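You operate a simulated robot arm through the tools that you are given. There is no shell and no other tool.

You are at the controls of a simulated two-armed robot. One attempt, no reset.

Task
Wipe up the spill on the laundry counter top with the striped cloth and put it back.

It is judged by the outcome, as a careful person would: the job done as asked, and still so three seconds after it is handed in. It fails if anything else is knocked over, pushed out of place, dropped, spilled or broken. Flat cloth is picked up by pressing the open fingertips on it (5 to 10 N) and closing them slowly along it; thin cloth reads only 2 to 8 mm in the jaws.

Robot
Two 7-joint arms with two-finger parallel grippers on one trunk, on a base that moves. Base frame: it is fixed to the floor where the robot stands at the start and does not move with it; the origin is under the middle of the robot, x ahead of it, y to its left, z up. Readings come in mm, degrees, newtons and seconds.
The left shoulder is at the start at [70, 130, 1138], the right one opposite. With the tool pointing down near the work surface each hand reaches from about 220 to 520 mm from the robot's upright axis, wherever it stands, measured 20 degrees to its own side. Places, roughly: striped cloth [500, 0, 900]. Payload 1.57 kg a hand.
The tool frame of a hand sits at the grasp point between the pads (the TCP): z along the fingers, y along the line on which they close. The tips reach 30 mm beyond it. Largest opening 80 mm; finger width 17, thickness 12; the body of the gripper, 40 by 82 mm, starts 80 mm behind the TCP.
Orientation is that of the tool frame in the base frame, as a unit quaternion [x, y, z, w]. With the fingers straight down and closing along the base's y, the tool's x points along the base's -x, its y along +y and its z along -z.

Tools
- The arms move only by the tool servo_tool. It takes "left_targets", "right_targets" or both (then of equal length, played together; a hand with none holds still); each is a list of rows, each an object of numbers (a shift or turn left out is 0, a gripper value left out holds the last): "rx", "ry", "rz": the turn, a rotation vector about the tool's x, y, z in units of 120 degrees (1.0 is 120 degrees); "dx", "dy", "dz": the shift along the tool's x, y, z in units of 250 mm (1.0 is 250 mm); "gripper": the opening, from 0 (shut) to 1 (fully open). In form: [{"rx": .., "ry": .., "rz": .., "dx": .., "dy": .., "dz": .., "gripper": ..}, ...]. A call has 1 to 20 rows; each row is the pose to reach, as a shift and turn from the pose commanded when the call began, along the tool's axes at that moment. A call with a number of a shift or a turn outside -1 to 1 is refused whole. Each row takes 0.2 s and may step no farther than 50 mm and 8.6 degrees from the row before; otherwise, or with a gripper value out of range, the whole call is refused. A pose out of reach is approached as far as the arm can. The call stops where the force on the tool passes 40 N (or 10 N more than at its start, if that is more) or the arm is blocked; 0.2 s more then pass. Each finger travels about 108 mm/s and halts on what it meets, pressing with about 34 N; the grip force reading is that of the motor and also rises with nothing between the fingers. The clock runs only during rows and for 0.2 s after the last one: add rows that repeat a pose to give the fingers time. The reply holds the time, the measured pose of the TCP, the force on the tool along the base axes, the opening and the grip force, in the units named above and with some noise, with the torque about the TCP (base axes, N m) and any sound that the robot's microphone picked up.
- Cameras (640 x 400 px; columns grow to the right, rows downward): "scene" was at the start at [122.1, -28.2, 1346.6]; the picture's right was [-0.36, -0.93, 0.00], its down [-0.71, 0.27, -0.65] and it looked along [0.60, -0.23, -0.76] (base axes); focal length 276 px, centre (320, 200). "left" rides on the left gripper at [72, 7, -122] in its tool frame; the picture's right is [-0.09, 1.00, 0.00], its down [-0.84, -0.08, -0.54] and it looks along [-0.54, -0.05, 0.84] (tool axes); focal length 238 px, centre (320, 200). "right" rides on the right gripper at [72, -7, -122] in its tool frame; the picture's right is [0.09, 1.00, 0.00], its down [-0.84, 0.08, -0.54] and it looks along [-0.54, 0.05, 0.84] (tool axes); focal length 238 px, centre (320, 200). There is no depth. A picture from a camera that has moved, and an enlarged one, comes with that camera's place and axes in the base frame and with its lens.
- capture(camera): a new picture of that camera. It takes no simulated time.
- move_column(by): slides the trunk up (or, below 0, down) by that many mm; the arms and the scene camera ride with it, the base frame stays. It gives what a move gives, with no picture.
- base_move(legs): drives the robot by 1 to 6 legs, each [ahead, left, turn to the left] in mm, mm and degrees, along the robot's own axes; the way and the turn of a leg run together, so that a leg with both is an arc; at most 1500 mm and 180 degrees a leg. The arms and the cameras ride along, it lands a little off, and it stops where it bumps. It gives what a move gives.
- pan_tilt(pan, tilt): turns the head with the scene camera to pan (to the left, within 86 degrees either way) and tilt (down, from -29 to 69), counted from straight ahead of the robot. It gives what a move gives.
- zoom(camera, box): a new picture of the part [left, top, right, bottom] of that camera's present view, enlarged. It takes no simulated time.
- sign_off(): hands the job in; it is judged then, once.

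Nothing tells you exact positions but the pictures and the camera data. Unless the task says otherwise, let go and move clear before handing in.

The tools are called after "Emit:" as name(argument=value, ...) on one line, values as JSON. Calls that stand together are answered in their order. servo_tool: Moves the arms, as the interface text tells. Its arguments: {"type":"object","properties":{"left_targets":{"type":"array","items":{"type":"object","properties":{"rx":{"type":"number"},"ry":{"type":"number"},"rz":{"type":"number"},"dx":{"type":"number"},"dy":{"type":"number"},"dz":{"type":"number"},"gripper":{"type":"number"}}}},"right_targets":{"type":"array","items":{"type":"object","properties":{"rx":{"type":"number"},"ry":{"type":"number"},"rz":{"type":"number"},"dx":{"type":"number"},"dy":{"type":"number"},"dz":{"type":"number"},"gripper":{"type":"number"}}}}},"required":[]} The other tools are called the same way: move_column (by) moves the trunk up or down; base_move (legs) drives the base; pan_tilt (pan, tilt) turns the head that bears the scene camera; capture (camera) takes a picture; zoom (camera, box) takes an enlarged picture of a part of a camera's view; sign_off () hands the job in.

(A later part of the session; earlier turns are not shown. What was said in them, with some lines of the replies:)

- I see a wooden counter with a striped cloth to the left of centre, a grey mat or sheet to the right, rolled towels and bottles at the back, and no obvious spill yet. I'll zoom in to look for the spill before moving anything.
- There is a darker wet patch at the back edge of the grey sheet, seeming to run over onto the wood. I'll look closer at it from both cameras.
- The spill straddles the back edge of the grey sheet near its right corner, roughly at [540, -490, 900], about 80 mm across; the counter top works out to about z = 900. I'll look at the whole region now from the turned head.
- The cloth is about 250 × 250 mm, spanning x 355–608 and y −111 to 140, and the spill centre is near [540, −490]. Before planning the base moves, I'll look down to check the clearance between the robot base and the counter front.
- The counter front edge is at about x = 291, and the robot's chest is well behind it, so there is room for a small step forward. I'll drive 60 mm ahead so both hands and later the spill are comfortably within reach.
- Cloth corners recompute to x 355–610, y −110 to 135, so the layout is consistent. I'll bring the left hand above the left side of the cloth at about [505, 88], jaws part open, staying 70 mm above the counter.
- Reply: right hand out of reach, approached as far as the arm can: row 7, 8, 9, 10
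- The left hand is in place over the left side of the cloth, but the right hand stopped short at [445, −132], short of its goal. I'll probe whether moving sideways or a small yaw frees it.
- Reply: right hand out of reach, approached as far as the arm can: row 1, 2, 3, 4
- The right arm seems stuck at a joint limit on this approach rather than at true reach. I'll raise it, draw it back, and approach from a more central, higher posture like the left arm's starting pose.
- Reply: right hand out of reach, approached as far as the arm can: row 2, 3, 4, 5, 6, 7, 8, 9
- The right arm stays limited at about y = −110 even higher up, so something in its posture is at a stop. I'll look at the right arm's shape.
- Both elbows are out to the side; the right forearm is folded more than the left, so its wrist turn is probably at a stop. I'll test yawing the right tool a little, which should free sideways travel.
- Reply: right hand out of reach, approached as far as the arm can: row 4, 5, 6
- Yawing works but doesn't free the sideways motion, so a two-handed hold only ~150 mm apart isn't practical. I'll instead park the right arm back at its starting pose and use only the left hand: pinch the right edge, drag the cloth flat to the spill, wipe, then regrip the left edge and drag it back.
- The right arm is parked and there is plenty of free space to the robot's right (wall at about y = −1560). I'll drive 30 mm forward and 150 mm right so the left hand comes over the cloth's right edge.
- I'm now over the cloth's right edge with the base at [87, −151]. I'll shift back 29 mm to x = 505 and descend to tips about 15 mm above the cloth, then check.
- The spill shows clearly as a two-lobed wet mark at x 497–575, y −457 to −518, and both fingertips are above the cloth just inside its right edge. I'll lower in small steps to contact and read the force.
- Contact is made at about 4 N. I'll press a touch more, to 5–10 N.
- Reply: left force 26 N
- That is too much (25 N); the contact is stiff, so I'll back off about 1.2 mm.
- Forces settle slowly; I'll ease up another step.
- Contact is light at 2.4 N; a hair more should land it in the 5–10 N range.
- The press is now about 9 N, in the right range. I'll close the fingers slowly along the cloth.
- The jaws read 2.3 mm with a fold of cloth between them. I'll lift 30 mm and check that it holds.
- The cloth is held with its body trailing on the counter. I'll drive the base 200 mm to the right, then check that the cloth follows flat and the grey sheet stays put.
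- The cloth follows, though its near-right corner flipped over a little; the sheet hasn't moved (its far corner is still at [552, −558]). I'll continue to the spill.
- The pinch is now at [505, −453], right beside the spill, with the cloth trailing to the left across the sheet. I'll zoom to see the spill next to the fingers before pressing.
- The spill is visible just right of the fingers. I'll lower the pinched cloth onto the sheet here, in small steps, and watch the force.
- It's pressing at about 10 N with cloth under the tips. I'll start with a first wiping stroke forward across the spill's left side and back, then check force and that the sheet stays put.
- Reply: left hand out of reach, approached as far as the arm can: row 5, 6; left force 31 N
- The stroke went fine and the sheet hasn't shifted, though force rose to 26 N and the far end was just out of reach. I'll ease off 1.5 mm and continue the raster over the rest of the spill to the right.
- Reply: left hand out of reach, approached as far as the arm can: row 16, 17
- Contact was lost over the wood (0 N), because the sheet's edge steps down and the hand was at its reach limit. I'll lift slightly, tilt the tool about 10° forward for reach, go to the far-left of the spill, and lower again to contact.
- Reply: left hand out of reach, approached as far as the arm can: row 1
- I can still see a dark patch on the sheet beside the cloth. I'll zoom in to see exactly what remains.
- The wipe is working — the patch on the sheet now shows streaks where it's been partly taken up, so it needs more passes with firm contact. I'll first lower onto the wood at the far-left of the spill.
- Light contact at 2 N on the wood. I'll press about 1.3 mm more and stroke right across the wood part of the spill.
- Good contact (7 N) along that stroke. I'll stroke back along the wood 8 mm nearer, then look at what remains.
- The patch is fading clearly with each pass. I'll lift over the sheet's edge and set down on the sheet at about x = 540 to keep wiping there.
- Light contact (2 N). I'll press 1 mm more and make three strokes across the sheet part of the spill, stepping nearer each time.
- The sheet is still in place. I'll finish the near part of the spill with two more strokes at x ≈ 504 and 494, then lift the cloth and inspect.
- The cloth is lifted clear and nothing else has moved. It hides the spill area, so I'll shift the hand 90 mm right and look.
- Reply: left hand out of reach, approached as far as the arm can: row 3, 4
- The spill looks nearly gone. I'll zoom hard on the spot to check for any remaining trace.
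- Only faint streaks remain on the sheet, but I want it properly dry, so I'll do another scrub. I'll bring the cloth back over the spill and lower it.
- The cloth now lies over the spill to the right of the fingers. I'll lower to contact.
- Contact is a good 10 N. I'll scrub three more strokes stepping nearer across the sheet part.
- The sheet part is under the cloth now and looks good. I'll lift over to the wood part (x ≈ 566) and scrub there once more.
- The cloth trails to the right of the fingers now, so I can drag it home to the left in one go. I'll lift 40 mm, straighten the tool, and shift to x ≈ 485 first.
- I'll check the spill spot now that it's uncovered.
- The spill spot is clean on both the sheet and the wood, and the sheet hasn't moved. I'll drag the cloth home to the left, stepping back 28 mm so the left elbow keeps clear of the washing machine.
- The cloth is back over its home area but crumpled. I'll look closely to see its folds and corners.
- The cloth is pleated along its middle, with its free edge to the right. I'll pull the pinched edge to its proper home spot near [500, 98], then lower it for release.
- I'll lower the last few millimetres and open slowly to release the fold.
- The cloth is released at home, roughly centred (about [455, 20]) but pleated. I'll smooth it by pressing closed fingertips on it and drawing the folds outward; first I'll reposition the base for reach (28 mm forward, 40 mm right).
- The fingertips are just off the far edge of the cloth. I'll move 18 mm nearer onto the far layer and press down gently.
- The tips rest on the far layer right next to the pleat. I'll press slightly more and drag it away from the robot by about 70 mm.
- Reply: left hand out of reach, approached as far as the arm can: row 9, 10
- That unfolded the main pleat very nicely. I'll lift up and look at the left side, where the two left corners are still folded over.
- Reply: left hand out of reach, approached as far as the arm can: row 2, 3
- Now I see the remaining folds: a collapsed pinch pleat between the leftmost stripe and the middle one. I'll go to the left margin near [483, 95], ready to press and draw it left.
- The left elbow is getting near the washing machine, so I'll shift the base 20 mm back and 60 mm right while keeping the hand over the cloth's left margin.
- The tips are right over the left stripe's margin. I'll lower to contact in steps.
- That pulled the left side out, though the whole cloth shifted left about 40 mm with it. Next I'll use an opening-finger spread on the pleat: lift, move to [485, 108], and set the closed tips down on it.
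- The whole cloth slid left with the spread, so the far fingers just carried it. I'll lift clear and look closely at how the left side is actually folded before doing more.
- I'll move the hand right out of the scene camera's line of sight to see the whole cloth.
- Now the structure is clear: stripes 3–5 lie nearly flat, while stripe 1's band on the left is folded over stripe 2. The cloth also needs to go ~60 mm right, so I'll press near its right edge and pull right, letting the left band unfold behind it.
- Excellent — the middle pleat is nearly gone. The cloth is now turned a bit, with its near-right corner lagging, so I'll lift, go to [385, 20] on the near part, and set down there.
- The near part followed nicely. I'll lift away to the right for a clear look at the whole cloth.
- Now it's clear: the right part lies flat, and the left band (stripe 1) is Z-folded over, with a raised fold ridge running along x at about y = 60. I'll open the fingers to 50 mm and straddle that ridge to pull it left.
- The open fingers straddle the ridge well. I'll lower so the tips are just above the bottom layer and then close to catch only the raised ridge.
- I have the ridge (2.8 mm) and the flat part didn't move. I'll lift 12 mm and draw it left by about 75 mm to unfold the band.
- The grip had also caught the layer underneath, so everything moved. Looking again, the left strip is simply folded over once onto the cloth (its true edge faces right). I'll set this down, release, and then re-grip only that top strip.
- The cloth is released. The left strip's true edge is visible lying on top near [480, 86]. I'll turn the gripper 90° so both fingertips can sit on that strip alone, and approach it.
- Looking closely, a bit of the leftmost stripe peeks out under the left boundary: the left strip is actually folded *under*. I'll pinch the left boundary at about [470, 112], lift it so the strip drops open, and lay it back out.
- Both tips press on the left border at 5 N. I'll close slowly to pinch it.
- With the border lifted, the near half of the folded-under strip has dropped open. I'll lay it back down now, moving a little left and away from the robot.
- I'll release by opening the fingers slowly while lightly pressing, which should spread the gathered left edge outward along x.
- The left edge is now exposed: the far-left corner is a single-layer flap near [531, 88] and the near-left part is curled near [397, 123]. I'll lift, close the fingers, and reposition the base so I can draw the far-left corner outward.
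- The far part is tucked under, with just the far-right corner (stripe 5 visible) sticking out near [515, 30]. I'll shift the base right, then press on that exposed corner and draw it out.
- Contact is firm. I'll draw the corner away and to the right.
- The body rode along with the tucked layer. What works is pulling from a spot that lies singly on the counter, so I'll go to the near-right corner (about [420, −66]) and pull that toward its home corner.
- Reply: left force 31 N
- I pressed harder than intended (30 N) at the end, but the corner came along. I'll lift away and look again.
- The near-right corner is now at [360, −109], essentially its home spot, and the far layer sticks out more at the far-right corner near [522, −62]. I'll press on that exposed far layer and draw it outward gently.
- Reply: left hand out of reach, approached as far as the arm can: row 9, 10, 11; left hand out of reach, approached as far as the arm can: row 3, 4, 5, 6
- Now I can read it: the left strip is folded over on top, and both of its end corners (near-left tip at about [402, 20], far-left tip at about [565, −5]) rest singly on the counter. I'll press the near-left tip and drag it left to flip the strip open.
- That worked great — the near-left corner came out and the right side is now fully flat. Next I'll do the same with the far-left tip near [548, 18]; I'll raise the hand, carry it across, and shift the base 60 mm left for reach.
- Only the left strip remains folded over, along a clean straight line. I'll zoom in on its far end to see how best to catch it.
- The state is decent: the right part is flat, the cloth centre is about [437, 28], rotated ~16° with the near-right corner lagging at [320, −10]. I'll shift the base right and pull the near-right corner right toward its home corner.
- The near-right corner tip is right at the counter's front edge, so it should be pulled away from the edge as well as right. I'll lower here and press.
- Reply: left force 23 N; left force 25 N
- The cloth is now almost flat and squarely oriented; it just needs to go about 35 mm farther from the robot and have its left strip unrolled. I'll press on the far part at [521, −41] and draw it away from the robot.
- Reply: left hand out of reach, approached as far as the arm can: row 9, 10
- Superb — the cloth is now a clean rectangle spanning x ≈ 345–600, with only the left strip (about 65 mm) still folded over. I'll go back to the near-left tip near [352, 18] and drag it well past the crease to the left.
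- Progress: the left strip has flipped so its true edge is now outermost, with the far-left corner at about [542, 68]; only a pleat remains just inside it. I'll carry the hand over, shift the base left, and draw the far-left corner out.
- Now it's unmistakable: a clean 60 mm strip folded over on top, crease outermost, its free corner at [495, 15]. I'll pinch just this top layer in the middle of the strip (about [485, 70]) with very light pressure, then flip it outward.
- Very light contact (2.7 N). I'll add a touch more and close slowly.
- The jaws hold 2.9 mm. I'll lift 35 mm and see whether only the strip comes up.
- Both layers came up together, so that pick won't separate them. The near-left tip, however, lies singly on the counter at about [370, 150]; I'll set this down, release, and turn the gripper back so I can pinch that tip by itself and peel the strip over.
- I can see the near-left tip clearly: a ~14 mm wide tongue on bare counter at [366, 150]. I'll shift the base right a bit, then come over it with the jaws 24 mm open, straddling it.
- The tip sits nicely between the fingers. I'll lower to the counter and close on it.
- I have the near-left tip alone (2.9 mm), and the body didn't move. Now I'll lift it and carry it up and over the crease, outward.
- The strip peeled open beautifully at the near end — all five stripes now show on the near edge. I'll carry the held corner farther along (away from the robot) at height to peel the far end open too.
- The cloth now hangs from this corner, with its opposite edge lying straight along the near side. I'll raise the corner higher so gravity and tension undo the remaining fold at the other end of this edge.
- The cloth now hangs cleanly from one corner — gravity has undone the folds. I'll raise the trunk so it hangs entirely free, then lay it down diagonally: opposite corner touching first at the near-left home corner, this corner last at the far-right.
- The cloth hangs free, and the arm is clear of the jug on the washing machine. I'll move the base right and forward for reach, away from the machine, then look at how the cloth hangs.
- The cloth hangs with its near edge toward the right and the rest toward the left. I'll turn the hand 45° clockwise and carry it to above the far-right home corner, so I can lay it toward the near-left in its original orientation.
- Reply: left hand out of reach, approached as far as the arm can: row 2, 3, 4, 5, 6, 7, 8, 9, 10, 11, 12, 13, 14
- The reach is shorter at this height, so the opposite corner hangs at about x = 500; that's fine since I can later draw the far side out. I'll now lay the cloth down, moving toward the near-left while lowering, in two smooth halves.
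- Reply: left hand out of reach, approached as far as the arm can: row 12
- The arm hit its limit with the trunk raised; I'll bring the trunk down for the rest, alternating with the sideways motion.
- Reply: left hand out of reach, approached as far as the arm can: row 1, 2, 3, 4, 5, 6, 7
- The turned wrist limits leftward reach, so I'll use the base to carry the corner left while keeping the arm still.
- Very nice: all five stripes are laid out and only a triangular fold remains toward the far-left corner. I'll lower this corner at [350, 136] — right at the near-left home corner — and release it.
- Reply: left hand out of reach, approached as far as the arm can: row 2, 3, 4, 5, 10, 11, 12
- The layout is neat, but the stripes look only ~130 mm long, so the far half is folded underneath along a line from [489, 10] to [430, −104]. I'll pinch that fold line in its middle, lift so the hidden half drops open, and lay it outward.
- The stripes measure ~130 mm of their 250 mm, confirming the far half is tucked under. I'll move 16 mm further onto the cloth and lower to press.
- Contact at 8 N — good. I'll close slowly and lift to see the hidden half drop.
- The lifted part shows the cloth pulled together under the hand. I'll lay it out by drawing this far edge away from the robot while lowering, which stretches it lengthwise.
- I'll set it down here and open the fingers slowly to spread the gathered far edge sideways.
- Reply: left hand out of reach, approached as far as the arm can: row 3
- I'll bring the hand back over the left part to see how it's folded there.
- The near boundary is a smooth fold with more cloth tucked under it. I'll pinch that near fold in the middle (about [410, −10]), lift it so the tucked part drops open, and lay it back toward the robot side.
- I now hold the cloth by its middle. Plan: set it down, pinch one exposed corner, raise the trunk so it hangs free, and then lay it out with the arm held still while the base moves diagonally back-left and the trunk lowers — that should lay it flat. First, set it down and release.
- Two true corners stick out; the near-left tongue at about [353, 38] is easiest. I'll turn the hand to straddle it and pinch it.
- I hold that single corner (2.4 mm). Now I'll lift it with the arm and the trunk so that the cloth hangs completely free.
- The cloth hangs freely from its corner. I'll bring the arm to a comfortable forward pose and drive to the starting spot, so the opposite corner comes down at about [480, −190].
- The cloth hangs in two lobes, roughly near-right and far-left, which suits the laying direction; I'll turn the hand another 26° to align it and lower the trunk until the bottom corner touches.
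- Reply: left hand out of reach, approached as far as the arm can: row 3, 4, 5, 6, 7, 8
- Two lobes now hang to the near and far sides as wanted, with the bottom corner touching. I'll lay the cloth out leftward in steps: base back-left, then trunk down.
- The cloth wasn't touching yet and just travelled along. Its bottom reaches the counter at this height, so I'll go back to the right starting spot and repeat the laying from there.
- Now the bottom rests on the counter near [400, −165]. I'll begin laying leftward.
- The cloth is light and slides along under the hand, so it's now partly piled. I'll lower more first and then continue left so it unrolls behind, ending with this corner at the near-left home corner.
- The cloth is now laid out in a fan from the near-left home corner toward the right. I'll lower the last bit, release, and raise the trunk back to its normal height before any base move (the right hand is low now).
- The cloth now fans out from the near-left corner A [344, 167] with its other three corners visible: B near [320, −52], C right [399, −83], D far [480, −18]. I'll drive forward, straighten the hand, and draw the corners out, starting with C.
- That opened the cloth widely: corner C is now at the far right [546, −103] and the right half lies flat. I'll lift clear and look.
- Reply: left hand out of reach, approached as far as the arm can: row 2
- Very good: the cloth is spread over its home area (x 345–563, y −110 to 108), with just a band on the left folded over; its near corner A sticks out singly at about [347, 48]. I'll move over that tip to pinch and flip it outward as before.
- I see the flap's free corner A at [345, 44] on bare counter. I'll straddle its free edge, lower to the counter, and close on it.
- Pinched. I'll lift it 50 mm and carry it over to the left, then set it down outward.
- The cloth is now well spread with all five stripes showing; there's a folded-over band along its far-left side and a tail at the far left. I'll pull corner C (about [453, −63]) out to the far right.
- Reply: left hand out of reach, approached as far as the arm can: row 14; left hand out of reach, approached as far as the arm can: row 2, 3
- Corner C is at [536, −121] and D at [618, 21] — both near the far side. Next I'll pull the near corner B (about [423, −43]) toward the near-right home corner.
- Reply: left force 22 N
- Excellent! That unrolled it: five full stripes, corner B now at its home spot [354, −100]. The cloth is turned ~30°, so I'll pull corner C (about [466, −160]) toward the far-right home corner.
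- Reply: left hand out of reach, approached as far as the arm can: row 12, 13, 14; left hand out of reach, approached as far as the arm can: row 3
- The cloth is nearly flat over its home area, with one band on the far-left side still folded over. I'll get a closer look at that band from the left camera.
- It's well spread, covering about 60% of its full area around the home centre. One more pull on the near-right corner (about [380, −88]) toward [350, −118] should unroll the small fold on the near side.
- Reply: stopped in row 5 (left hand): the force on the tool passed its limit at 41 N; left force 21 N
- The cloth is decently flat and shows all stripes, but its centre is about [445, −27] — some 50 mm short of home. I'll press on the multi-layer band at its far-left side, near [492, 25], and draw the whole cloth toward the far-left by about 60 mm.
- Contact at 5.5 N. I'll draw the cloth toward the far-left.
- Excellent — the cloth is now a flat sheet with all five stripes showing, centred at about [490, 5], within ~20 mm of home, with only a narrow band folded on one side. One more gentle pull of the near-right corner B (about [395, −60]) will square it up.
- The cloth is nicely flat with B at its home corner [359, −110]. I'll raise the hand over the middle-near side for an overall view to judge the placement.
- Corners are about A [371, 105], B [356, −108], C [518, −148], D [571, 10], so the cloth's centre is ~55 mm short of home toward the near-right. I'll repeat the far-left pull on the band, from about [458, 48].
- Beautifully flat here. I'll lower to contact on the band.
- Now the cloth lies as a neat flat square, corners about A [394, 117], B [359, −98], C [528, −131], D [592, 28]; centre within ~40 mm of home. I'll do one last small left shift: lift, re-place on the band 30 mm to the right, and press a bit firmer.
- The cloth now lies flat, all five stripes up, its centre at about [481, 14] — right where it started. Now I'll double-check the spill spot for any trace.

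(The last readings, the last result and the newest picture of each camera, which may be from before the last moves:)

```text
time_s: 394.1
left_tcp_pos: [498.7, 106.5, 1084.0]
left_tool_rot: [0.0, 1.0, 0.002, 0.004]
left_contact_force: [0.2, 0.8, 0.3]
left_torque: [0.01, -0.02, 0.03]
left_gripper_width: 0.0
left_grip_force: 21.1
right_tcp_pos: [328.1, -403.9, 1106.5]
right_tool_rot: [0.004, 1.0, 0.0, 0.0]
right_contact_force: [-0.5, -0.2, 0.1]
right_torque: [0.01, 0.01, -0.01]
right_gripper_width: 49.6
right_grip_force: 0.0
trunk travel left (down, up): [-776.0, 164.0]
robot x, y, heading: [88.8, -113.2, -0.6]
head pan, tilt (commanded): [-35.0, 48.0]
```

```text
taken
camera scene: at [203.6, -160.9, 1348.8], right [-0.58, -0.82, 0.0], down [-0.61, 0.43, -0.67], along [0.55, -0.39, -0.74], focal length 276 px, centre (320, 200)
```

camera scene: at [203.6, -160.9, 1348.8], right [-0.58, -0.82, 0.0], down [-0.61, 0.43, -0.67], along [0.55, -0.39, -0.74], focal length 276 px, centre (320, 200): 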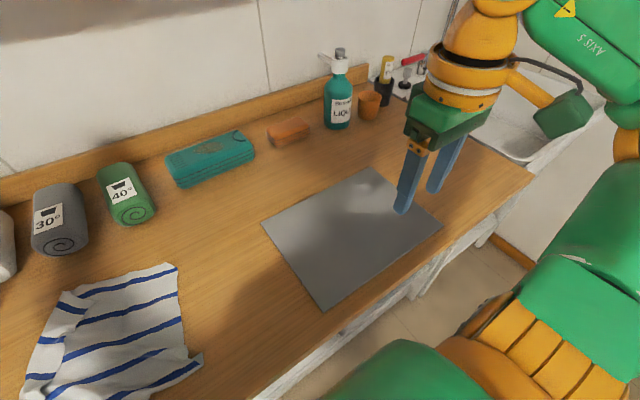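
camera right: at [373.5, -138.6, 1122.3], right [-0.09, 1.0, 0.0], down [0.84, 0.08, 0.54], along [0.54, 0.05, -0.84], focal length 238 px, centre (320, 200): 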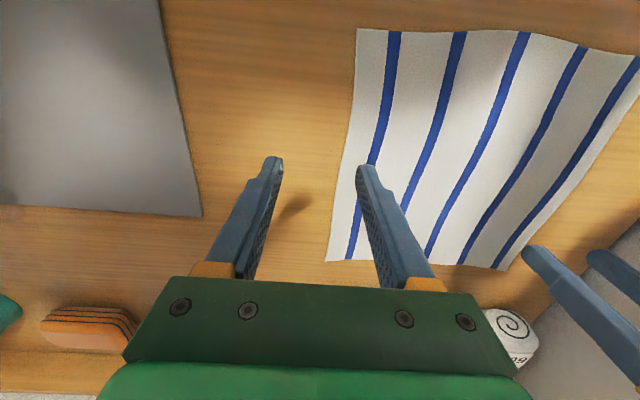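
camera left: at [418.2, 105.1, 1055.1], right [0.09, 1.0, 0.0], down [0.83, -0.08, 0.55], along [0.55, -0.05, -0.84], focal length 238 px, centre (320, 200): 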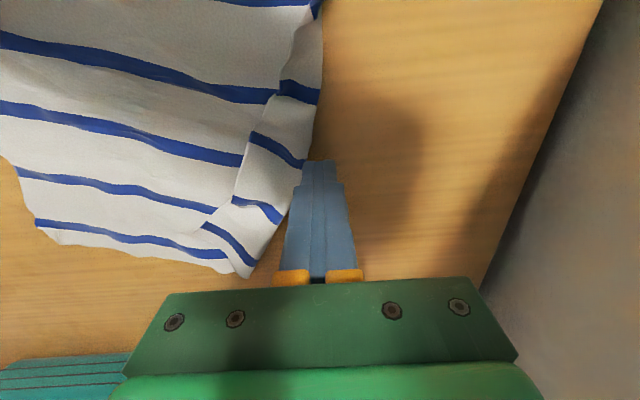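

Emit:
zoom(camera="scene", box=[320, 155, 420, 220])

Emit:
zoom(camera="scene", box=[340, 160, 390, 192])

```text
6.15 times, centred on (370, 188) of scene
camera zoom: at [203.6, -160.9, 1348.8], right [-0.58, -0.82, 0.0], down [-0.61, 0.43, -0.67], along [0.55, -0.39, -0.74], focal length 1697 px, centre (12, 277)
```

zoom: 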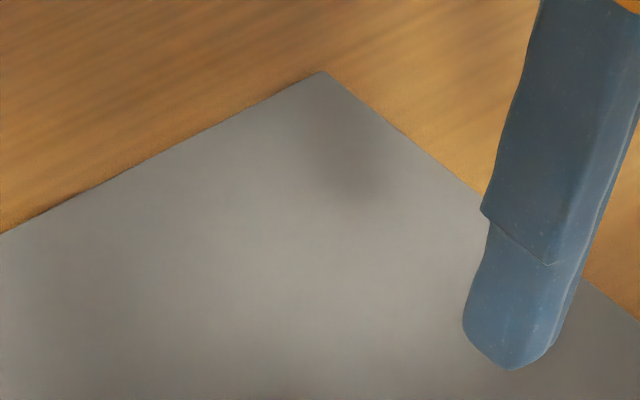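

```text
12.50 times, centred on (365, 176) of scene
camera zoom: at [203.6, -160.9, 1348.8], right [-0.58, -0.82, 0.0], down [-0.61, 0.43, -0.67], along [0.55, -0.39, -0.74], focal length 3448 px, centre (-242, 500)
```

zoom: 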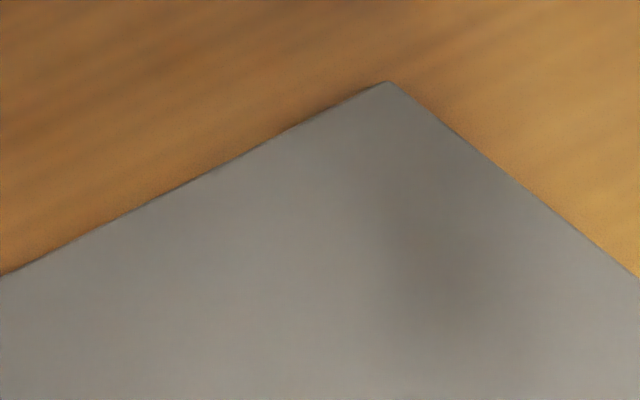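

The spot shows only a soft diffuse shade, likely the right gripper's shadow. I'll back the robot away from the counter, which also moves clear, and check that the shade moves with it.

Emit:
base_move(legs=[[-180, 0, 0]])

Emit:
capture(camera="scene")

Emit:
zoom(camera="scene", box=[280, 130, 440, 240])

```text
time_s: 395.6
left_tcp_pos: [322.5, 107.9, 1081.8]
left_tool_rot: [0.0, 1.0, 0.002, 0.003]
left_contact_force: [0.9, 0.4, -0.4]
left_torque: [0.02, 0.04, 0.0]
left_gripper_width: 0.0
left_grip_force: 21.3
right_tcp_pos: [151.9, -402.7, 1104.9]
right_tool_rot: [0.002, 1.0, 0.001, -0.001]
right_contact_force: [0.0, -0.3, -0.3]
right_torque: [-0.03, -0.01, 0.04]
right_gripper_width: 49.7
right_grip_force: 0.1
trunk travel left (down, up): [-776.0, 164.0]
robot x, y, heading: [-88.3, -113.3, -0.4]
head pan, tilt (commanded): [-35.0, 48.0]
```

```text
taken
camera scene: at [27.8, -159.8, 1348.5], right [-0.58, -0.82, 0.0], down [-0.61, 0.43, -0.67], along [0.54, -0.39, -0.74], focal length 276 px, centre (320, 200)
```

scene: 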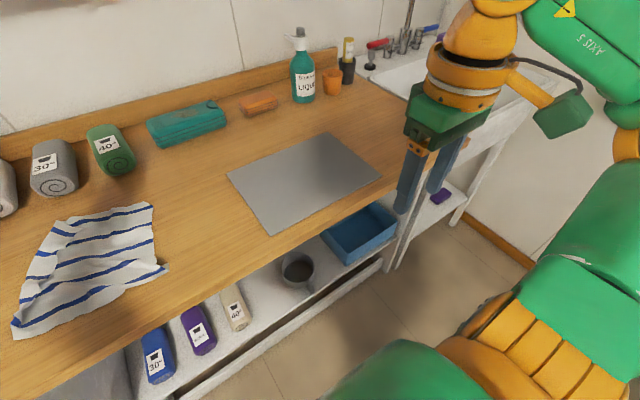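

```text
3.64 times, centred on (360, 185) of scene
camera zoom: at [27.8, -159.8, 1348.5], right [-0.58, -0.82, 0.0], down [-0.61, 0.43, -0.67], along [0.54, -0.39, -0.74], focal length 1003 px, centre (174, 254)
```

zoom: 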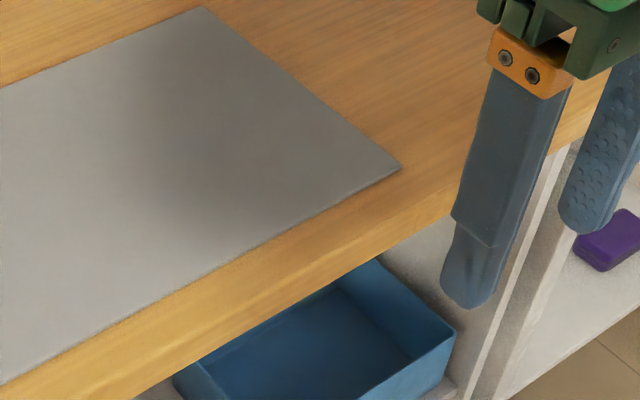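

The shade moved with the robot, so it is only a shadow. One last close look at the original spill area and the cloth.

Emit:
zoom(camera="scene", box=[285, 120, 355, 165])

Emit:
zoom(camera="scene", box=[0, 180, 200, 350])

```text
8.89 times, centred on (320, 142) of scene
camera zoom: at [27.8, -159.8, 1348.5], right [-0.58, -0.82, 0.0], down [-0.61, 0.43, -0.67], along [0.54, -0.39, -0.74], focal length 2452 px, centre (320, 711)
```

zoom: 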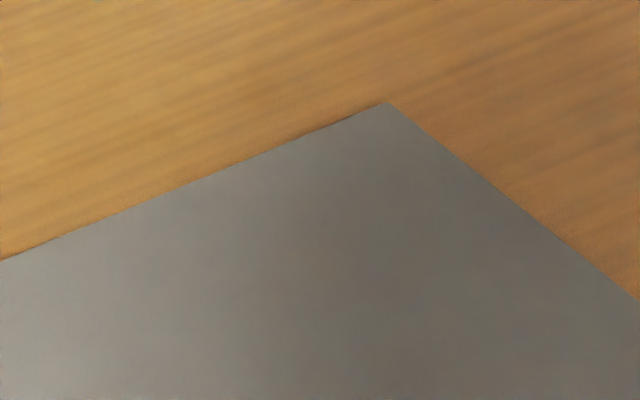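

```text
2.35 times, centred on (100, 265) of scene
camera zoom: at [27.8, -159.8, 1348.5], right [-0.58, -0.82, 0.0], down [-0.61, 0.43, -0.67], along [0.54, -0.39, -0.74], focal length 649 px, centre (838, 47)
```

zoom: 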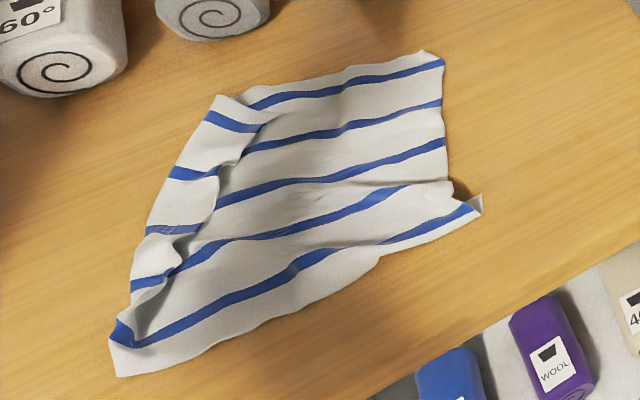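

The wiped area is clean on both the grey sheet and the wood, and the sheet and everything else are where they were. The striped cloth lies released at its original spot, roughly flat: a narrow strip is still folded along one edge, and the stripes now run across the counter instead of front to back. Both hands are clear, so I'm handing in.

Emit:
sign_off()

```text
The job is handed in.
```

The spill is wiped up, and the striped cloth is back at its original spot on the counter. Close-up views show no trace of the spill on either the grey sheet or the wood.

- **Cloth:** its centre is within a few millimetres of where it started, by my estimate from the pictures. It is mostly flat, but not exactly as I found it. A narrow strip is still folded over along one edge, and it is turned so the stripes run across the counter instead of front to back.
- **Surroundings:** the grey sheet, rolled towels, box, sponge, bottle and cup all look to be where they were.
- **Robot:** both hands are empty and the robot has backed away from the counter.

Flattening the cloth took many regrasps. During one of those pulls the arm briefly pressed past its 40 N limit and stopped itself; I saw no sign of damage.
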